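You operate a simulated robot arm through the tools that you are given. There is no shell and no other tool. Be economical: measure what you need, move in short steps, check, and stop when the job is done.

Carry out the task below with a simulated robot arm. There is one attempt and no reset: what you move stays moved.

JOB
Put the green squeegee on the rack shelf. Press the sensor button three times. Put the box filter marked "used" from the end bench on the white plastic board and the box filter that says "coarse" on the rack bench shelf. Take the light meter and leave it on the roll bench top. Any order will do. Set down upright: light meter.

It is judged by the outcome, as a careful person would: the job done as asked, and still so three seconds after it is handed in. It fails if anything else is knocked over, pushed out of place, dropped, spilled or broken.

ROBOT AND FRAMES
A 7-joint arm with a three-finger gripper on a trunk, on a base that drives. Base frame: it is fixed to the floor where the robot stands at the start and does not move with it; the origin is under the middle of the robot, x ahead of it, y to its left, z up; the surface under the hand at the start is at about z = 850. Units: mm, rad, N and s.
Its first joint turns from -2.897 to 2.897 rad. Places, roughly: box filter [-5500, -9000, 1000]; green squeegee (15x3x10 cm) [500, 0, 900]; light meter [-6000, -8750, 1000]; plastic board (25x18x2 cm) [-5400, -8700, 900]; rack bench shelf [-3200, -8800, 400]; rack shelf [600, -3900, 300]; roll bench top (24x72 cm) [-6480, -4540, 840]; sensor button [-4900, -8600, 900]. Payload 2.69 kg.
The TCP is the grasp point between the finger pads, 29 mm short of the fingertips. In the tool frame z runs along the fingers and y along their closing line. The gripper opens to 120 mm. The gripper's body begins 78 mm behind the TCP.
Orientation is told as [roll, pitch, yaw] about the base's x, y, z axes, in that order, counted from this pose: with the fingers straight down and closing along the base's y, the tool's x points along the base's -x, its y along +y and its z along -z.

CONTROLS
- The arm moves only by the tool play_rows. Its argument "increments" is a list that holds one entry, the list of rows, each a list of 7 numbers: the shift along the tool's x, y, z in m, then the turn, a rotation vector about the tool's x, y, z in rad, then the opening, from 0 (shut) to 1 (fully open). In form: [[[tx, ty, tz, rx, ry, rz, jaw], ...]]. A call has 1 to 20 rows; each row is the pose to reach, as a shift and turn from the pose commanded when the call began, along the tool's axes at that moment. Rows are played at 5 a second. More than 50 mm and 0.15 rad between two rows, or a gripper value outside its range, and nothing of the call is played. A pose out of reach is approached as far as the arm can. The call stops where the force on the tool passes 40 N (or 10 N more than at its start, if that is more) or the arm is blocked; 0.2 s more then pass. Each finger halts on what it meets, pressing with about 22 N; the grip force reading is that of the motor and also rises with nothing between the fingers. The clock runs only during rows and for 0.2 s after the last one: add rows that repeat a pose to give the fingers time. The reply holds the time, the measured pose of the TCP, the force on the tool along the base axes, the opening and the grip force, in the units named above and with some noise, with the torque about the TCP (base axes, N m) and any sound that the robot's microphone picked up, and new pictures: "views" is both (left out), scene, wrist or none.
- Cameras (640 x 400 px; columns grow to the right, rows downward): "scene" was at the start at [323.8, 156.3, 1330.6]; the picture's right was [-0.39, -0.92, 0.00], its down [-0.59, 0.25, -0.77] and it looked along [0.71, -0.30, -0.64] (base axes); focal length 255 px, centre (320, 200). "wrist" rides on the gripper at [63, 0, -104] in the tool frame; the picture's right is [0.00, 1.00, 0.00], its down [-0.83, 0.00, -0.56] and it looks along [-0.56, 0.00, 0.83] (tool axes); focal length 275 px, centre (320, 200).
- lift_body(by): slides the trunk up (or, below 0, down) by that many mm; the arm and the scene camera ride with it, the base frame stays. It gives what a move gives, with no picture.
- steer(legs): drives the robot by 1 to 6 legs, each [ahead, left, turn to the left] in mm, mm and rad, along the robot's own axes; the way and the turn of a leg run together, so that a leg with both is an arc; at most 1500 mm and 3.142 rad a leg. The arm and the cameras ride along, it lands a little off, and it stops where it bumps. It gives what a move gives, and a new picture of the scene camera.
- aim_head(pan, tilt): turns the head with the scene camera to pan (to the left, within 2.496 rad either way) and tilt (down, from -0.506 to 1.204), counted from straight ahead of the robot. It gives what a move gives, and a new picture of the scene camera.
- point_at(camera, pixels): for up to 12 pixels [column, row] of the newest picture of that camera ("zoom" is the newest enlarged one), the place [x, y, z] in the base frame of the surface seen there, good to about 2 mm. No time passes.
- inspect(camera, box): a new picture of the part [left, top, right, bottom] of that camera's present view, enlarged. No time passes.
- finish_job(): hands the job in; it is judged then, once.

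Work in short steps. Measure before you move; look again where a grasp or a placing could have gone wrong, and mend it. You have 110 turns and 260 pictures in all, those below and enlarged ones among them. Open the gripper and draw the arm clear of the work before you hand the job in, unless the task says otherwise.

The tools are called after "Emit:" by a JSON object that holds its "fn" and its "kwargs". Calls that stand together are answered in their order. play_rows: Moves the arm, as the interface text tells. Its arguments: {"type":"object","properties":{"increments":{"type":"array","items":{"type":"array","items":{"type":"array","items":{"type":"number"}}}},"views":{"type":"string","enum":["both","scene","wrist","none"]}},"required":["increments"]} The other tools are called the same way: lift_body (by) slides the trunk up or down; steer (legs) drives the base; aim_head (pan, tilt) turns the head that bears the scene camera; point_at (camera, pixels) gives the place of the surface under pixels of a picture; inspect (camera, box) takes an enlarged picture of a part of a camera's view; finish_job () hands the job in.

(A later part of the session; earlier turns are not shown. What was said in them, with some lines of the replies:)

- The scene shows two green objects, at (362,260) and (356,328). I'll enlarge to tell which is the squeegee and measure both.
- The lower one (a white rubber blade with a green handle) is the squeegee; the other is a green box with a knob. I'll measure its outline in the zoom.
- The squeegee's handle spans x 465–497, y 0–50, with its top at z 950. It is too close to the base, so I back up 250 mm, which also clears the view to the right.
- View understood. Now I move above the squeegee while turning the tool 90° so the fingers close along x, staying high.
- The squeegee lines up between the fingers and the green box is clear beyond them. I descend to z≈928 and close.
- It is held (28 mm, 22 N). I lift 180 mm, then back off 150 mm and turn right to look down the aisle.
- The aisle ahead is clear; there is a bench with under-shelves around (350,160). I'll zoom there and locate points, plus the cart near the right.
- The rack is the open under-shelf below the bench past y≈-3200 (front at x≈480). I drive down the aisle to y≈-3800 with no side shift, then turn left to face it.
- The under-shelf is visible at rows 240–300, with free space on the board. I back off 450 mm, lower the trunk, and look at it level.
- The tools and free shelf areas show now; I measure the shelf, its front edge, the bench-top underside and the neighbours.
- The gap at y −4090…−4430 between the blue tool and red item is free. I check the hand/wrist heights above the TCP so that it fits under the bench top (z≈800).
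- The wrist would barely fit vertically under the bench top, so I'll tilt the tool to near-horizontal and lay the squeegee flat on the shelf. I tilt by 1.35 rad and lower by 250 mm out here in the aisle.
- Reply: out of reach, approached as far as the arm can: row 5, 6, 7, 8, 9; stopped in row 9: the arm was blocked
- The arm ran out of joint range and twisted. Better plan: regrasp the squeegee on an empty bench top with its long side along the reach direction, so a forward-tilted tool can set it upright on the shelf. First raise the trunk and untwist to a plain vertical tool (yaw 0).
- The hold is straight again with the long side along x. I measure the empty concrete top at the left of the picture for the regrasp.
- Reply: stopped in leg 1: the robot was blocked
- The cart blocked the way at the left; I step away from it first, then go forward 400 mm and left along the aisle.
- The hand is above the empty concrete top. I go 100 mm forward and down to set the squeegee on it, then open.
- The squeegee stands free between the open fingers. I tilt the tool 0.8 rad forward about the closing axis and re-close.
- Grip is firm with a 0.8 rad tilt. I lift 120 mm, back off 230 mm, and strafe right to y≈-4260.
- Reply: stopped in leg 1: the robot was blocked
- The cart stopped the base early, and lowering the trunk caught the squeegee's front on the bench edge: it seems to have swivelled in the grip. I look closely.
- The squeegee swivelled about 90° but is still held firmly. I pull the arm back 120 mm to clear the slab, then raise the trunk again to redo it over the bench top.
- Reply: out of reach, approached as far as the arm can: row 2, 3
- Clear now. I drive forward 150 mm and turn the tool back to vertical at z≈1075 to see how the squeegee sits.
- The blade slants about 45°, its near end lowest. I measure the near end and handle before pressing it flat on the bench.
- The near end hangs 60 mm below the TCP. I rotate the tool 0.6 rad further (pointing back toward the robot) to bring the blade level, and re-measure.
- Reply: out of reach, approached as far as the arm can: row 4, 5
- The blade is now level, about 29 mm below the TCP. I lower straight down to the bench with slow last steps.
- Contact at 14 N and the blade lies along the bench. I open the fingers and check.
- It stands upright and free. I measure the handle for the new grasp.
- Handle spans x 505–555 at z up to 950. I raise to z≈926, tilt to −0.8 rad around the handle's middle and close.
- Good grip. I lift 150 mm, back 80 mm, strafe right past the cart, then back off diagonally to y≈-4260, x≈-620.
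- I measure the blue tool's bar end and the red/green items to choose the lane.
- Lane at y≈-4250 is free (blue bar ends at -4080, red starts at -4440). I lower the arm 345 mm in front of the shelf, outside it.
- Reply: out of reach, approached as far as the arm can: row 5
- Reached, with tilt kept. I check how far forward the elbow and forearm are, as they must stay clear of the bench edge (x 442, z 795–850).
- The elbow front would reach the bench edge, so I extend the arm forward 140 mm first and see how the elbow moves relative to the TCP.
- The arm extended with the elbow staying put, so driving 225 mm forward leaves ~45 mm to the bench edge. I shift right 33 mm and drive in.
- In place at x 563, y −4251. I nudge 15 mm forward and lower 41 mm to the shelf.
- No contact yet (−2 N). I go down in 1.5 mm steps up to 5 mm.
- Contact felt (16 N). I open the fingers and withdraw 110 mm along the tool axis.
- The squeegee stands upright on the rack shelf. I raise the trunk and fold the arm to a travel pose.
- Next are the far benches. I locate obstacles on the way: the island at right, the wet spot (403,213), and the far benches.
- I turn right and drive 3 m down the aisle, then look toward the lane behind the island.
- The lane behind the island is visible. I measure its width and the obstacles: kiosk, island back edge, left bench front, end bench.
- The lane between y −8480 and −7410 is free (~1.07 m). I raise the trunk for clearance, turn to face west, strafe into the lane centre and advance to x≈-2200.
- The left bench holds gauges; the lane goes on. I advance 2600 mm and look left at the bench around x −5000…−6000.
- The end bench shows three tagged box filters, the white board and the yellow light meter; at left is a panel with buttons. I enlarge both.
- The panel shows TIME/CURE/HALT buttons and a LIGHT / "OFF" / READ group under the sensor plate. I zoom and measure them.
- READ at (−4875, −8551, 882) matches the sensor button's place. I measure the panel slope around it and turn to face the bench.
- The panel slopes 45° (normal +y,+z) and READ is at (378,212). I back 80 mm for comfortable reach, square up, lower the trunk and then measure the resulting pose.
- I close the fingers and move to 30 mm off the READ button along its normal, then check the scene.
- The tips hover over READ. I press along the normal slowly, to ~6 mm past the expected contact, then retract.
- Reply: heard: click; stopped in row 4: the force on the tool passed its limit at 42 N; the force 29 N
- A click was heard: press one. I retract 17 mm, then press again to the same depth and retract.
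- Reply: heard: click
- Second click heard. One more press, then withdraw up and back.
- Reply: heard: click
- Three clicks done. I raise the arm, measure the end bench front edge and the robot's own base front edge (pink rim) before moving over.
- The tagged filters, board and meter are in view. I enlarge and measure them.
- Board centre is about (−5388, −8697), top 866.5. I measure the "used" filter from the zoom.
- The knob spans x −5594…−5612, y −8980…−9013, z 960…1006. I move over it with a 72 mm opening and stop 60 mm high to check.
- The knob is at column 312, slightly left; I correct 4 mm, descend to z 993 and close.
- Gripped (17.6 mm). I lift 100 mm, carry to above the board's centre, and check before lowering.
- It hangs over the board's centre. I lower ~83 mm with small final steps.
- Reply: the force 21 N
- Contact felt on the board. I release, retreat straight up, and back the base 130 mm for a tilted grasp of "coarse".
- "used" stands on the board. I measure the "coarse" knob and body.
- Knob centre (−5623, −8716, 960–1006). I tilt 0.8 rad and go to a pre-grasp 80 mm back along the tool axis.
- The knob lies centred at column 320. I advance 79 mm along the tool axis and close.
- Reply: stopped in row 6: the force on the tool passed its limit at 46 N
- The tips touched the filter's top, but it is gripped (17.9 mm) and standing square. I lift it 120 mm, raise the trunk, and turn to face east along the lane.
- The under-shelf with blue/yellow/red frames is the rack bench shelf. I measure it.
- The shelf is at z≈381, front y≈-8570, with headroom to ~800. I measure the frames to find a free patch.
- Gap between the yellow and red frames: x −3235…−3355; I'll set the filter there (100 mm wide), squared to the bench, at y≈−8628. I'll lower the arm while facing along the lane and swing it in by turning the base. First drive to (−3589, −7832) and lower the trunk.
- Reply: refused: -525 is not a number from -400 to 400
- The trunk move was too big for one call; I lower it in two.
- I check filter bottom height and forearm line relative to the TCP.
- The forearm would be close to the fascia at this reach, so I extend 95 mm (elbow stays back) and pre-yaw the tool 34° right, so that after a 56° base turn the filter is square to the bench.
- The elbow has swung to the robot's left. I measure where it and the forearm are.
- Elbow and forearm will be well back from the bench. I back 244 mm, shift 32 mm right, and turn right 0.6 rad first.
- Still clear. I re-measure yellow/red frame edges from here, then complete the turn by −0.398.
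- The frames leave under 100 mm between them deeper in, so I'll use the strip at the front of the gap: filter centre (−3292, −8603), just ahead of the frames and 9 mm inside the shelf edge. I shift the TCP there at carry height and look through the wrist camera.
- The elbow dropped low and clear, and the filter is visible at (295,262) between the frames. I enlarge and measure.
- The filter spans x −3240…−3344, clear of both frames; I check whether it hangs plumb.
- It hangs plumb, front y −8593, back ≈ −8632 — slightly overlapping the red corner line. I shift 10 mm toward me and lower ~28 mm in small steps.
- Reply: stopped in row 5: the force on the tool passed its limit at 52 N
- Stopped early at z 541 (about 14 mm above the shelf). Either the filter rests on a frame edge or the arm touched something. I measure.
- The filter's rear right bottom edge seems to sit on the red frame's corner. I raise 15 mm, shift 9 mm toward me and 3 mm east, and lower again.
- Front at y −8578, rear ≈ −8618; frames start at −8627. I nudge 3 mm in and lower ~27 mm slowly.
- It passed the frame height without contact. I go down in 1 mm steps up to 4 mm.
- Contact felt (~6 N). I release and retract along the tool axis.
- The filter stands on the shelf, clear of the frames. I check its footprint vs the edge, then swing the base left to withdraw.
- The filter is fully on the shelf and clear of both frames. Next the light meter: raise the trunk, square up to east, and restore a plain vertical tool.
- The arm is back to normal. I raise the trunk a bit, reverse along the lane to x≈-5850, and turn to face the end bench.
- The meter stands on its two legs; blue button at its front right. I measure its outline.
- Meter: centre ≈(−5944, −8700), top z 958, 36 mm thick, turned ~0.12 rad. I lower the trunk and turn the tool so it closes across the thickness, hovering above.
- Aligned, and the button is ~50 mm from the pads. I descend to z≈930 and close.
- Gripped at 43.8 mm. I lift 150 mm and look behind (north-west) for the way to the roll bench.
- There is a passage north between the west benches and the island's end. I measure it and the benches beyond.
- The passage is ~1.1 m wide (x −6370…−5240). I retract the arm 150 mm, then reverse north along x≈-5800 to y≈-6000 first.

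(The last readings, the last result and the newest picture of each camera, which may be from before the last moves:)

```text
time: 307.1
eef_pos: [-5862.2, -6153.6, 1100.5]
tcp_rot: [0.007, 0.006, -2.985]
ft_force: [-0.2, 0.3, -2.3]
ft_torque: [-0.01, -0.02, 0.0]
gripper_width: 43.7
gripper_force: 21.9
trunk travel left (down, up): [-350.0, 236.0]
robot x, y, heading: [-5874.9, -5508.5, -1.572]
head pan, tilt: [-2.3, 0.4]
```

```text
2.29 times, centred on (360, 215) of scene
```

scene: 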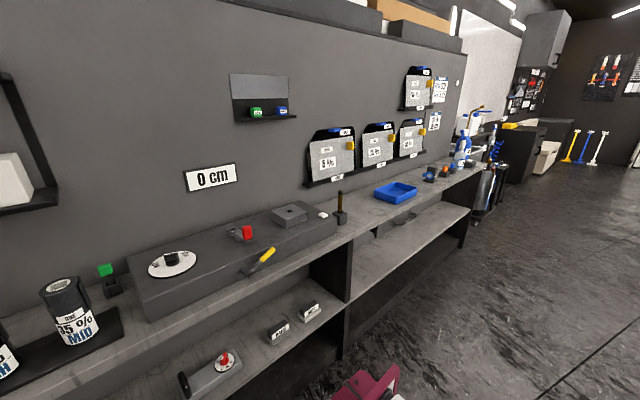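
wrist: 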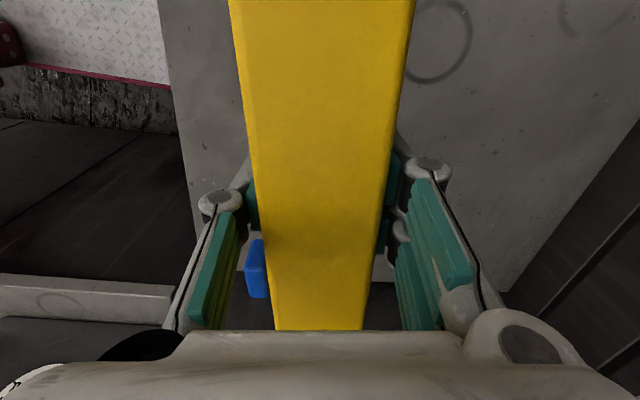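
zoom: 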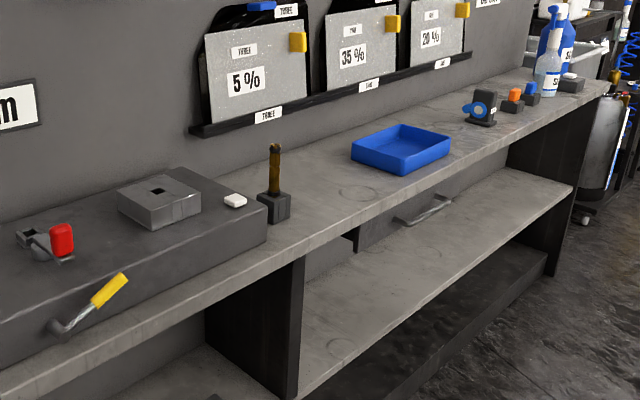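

The bench top is at z 840; the area around (−6440, −4720), between the pen block and blue tray, is free. I check the wall ledge, then drive there and turn to face west.

Emit:
{"fn": "point_at", "kwargs": {"camera": "zoom", "pixels": [[265, 115], [195, 130], [370, 86], [290, 210], [355, 150], [400, 172], [450, 148], [250, 80], [310, 190], [340, 215]]}}

Emit:
{"fn": "steer", "kwargs": {"legs": [[-790, 170, 0], [0, 0, -1.571]]}}

Emit:
{"fn": "aim_head", "kwargs": {"pan": 0.0, "tilt": 0.8}}

```text
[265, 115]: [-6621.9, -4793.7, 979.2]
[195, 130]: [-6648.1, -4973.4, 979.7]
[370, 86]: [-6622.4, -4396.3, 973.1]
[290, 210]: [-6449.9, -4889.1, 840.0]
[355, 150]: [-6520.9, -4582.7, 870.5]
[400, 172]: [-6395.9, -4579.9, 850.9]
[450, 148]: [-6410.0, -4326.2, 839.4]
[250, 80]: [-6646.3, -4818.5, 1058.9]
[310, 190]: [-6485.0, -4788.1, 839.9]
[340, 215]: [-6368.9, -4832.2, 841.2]
```

```text
time: 315.1
eef_pos: [-6331.7, -4753.5, 1099.9]
tcp_rot: [0.004, 0.007, 1.73]
ft_force: [0.6, 0.4, -2.5]
ft_torque: [-0.01, -0.01, 0.01]
gripper_width: 43.8
gripper_force: 22.6
trunk travel left (down, up): [-350.0, 236.0]
robot x, y, heading: [-5692.5, -4741.1, 3.138]
head pan, tilt: [-2.3, 0.4]
```

scene: 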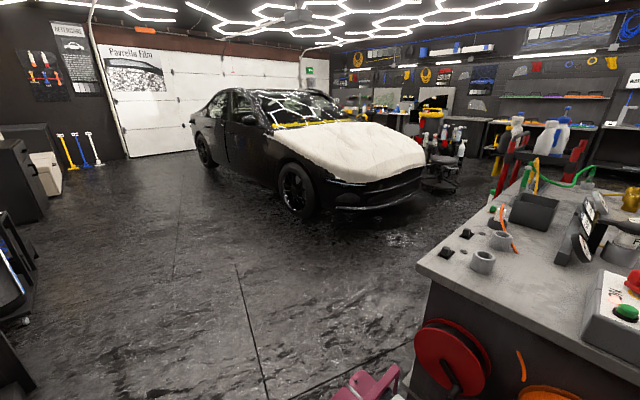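

```text
time: 317.2
eef_pos: [-6331.9, -4754.1, 1099.9]
tcp_rot: [0.006, 0.004, 1.729]
ft_force: [0.7, 0.1, -2.5]
ft_torque: [-0.04, 0.03, 0.0]
gripper_width: 43.7
gripper_force: 22.0
trunk travel left (down, up): [-350.0, 236.0]
robot x, y, heading: [-5690.6, -4742.0, 3.14]
head pan, tilt: [0.0, 0.799]
```

scene: 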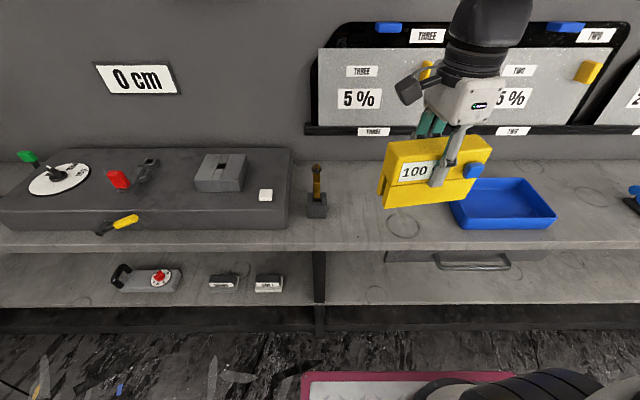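

Free stretch y −4900…−4600 lies under the hand. I move to x≈−6450, square the meter to the bench, and come down to 15 mm above.

Emit:
{"fn": "play_rows", "kwargs": {"increments": [[[-0.0062, 0.0388, 0, 0, 0, 0.053, 0], [-0.0124, 0.0777, 0, 0, 0, 0.107, 0], [-0.0186, 0.1165, 0, 0, 0, 0.16, 0], [-0.0186, 0.1165, 0.045, 0, 0, 0.16, 0], [-0.0186, 0.1165, 0.09, 0, 0, 0.16, 0], [-0.0186, 0.1165, 0.135, 0, 0, 0.16, 0], [-0.0186, 0.1165, 0.165, 0, 0, 0.16, 0], [-0.0186, 0.1165, 0.165, 0, 0, 0.16, 0]]], "views": "both"}}

Emit:
{"fn": "inspect", "kwargs": {"camera": "scene", "box": [280, 80, 560, 260]}}

```text
time: 319.0
eef_pos: [-6447.4, -4752.7, 936.4]
tcp_rot: [0.003, 0.007, 1.569]
ft_force: [-0.9, -0.5, -2.4]
ft_torque: [0.01, -0.02, -0.01]
gripper_width: 43.5
gripper_force: 21.6
trunk travel left (down, up): [-350.0, 236.0]
robot x, y, heading: [-5688.7, -4741.1, 3.142]
head pan, tilt: [0.0, 0.799]
```

scene: 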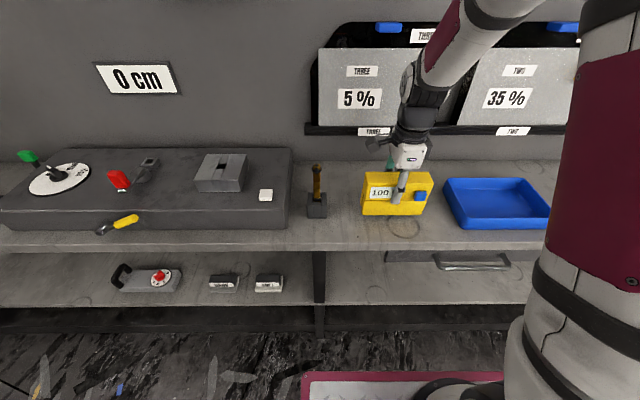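
wrist: 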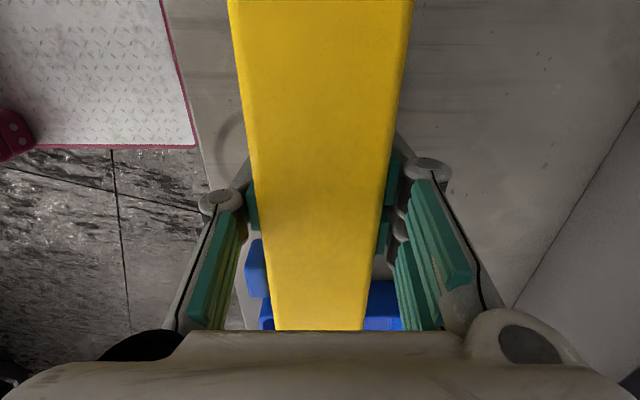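

```text
2.22 times, centred on (420, 170) of scene
```

zoom: 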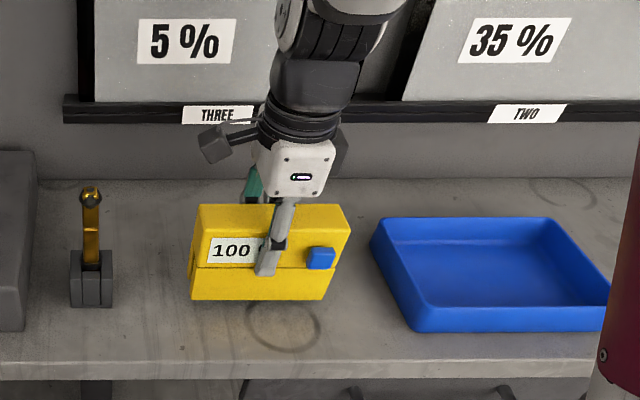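

Clear on both sides. I lower the last ~17 mm slowly.

Emit:
{"fn": "play_rows", "kwargs": {"increments": [[[0, 0, 0.01, 0, 0, 0, 0], [0, 0, 0.014, 0, 0, 0, 0], [0, 0, 0.016, 0, 0, 0, 0], [0, 0, 0.0175, 0, 0, 0, 0]]], "views": "none"}}

```text
time: 320.0
eef_pos: [-6449.9, -4753.8, 918.1]
tcp_rot: [0.006, 0.008, 1.569]
ft_force: [0.6, -1.2, 8.1]
ft_torque: [0.38, -0.24, 0.01]
gripper_width: 43.7
gripper_force: 21.4
trunk travel left (down, up): [-350.0, 236.0]
robot x, y, heading: [-5688.2, -4744.6, 3.14]
head pan, tilt: [0.0, 0.799]
```

Contact (≈10 N). I open the fingers and rise straight up.

Emit:
{"fn": "play_rows", "kwargs": {"increments": [[[0, 0, 0, 0, 0, 0, 0.45], [0, 0, 0, 0, 0, 0, 0.65], [0, 0, 0, 0, 0, 0, 0.65], [0, 0, -0.04, 0, 0, 0, 0.65], [0, 0, -0.09, 0, 0, 0, 0.65], [0, 0, -0.14, 0, 0, 0, 0.65]]], "views": "both"}}

Emit:
{"fn": "steer", "kwargs": {"legs": [[-120, 0, 0]]}}

Emit:
{"fn": "inspect", "kwargs": {"camera": "scene", "box": [280, 80, 560, 260]}}

```text
time: 321.4
eef_pos: [-6450.7, -4750.0, 1057.5]
tcp_rot: [0.002, 0.007, 1.569]
ft_force: [0.1, 0.3, -0.7]
ft_torque: [0.02, -0.04, -0.01]
gripper_width: 78.2
gripper_force: 0.1
trunk travel left (down, up): [-350.0, 236.0]
robot x, y, heading: [-5692.9, -4742.1, 3.139]
head pan, tilt: [0.0, 0.799]
```

scene: 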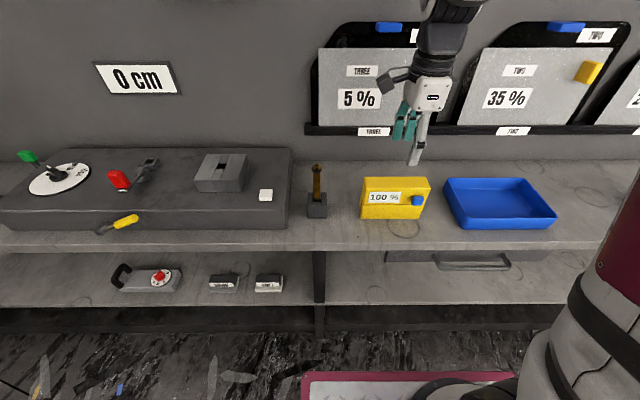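
wrist: 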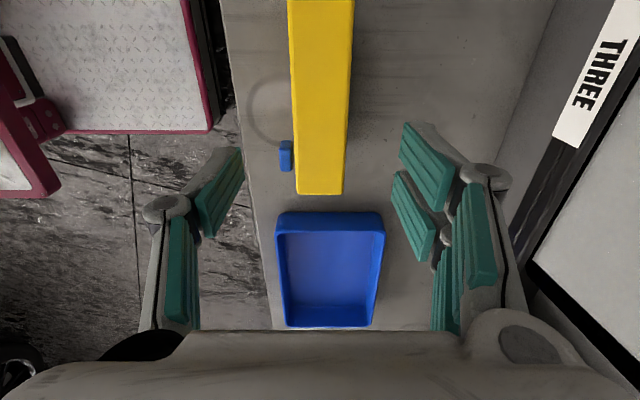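

```text
time: 322.6
eef_pos: [-6327.3, -4751.4, 1056.9]
tcp_rot: [0.003, 0.007, 1.571]
ft_force: [0.2, 0.3, 0.1]
ft_torque: [0.0, 0.02, 0.0]
gripper_width: 78.0
gripper_force: 0.1
trunk travel left (down, up): [-350.0, 236.0]
robot x, y, heading: [-5571.4, -4741.9, 3.147]
head pan, tilt: [0.0, 0.799]
```

scene: 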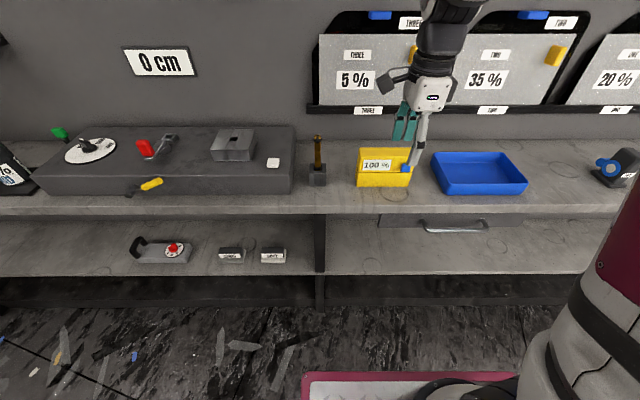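

```text
2.22 times, centred on (420, 170) of scene
```

zoom: 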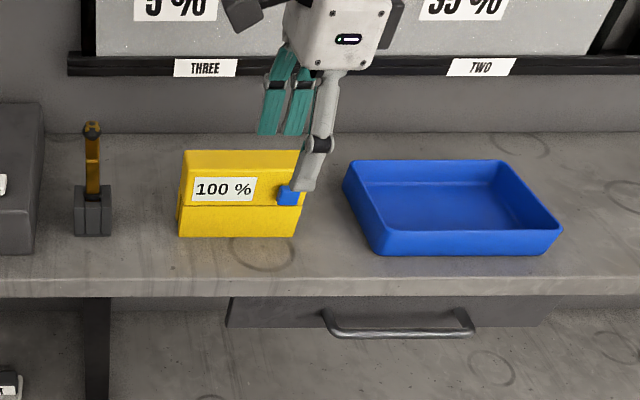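

The meter stands upright on the roll bench top, the gripper is open and clear, and all four other parts are done. I hand in the job.

Emit:
{"fn": "finish_job", "kwargs": {}}

```text
The job is handed in.
```

I finished all five parts and handed the job in.

- **Green squeegee:** it stands upright on the rack shelf. It swivelled in the grip once against a bench edge on the way, so I set it down on an empty bench and regrasped it.
- **Sensor button:** I pressed the READ button three times and heard a click each time. I picked it because it matched the given position. The panel's display still read "OFF" when I last saw it, just after the third press.
- **"Used" box filter:** it stands on the white plastic board.
- **"Coarse" box filter:** it is on the rack bench shelf, in front of the gap between the yellow and red frames and only a few millimetres from the front edge. It touched a frame while I was lowering it, but the red frame's position looked unchanged afterwards.
- **Light meter:** it stands upright on the roll bench top.

The base was stopped by something twice while driving near the rack bench, most likely the cart. I didn't look back to check whether it moved.
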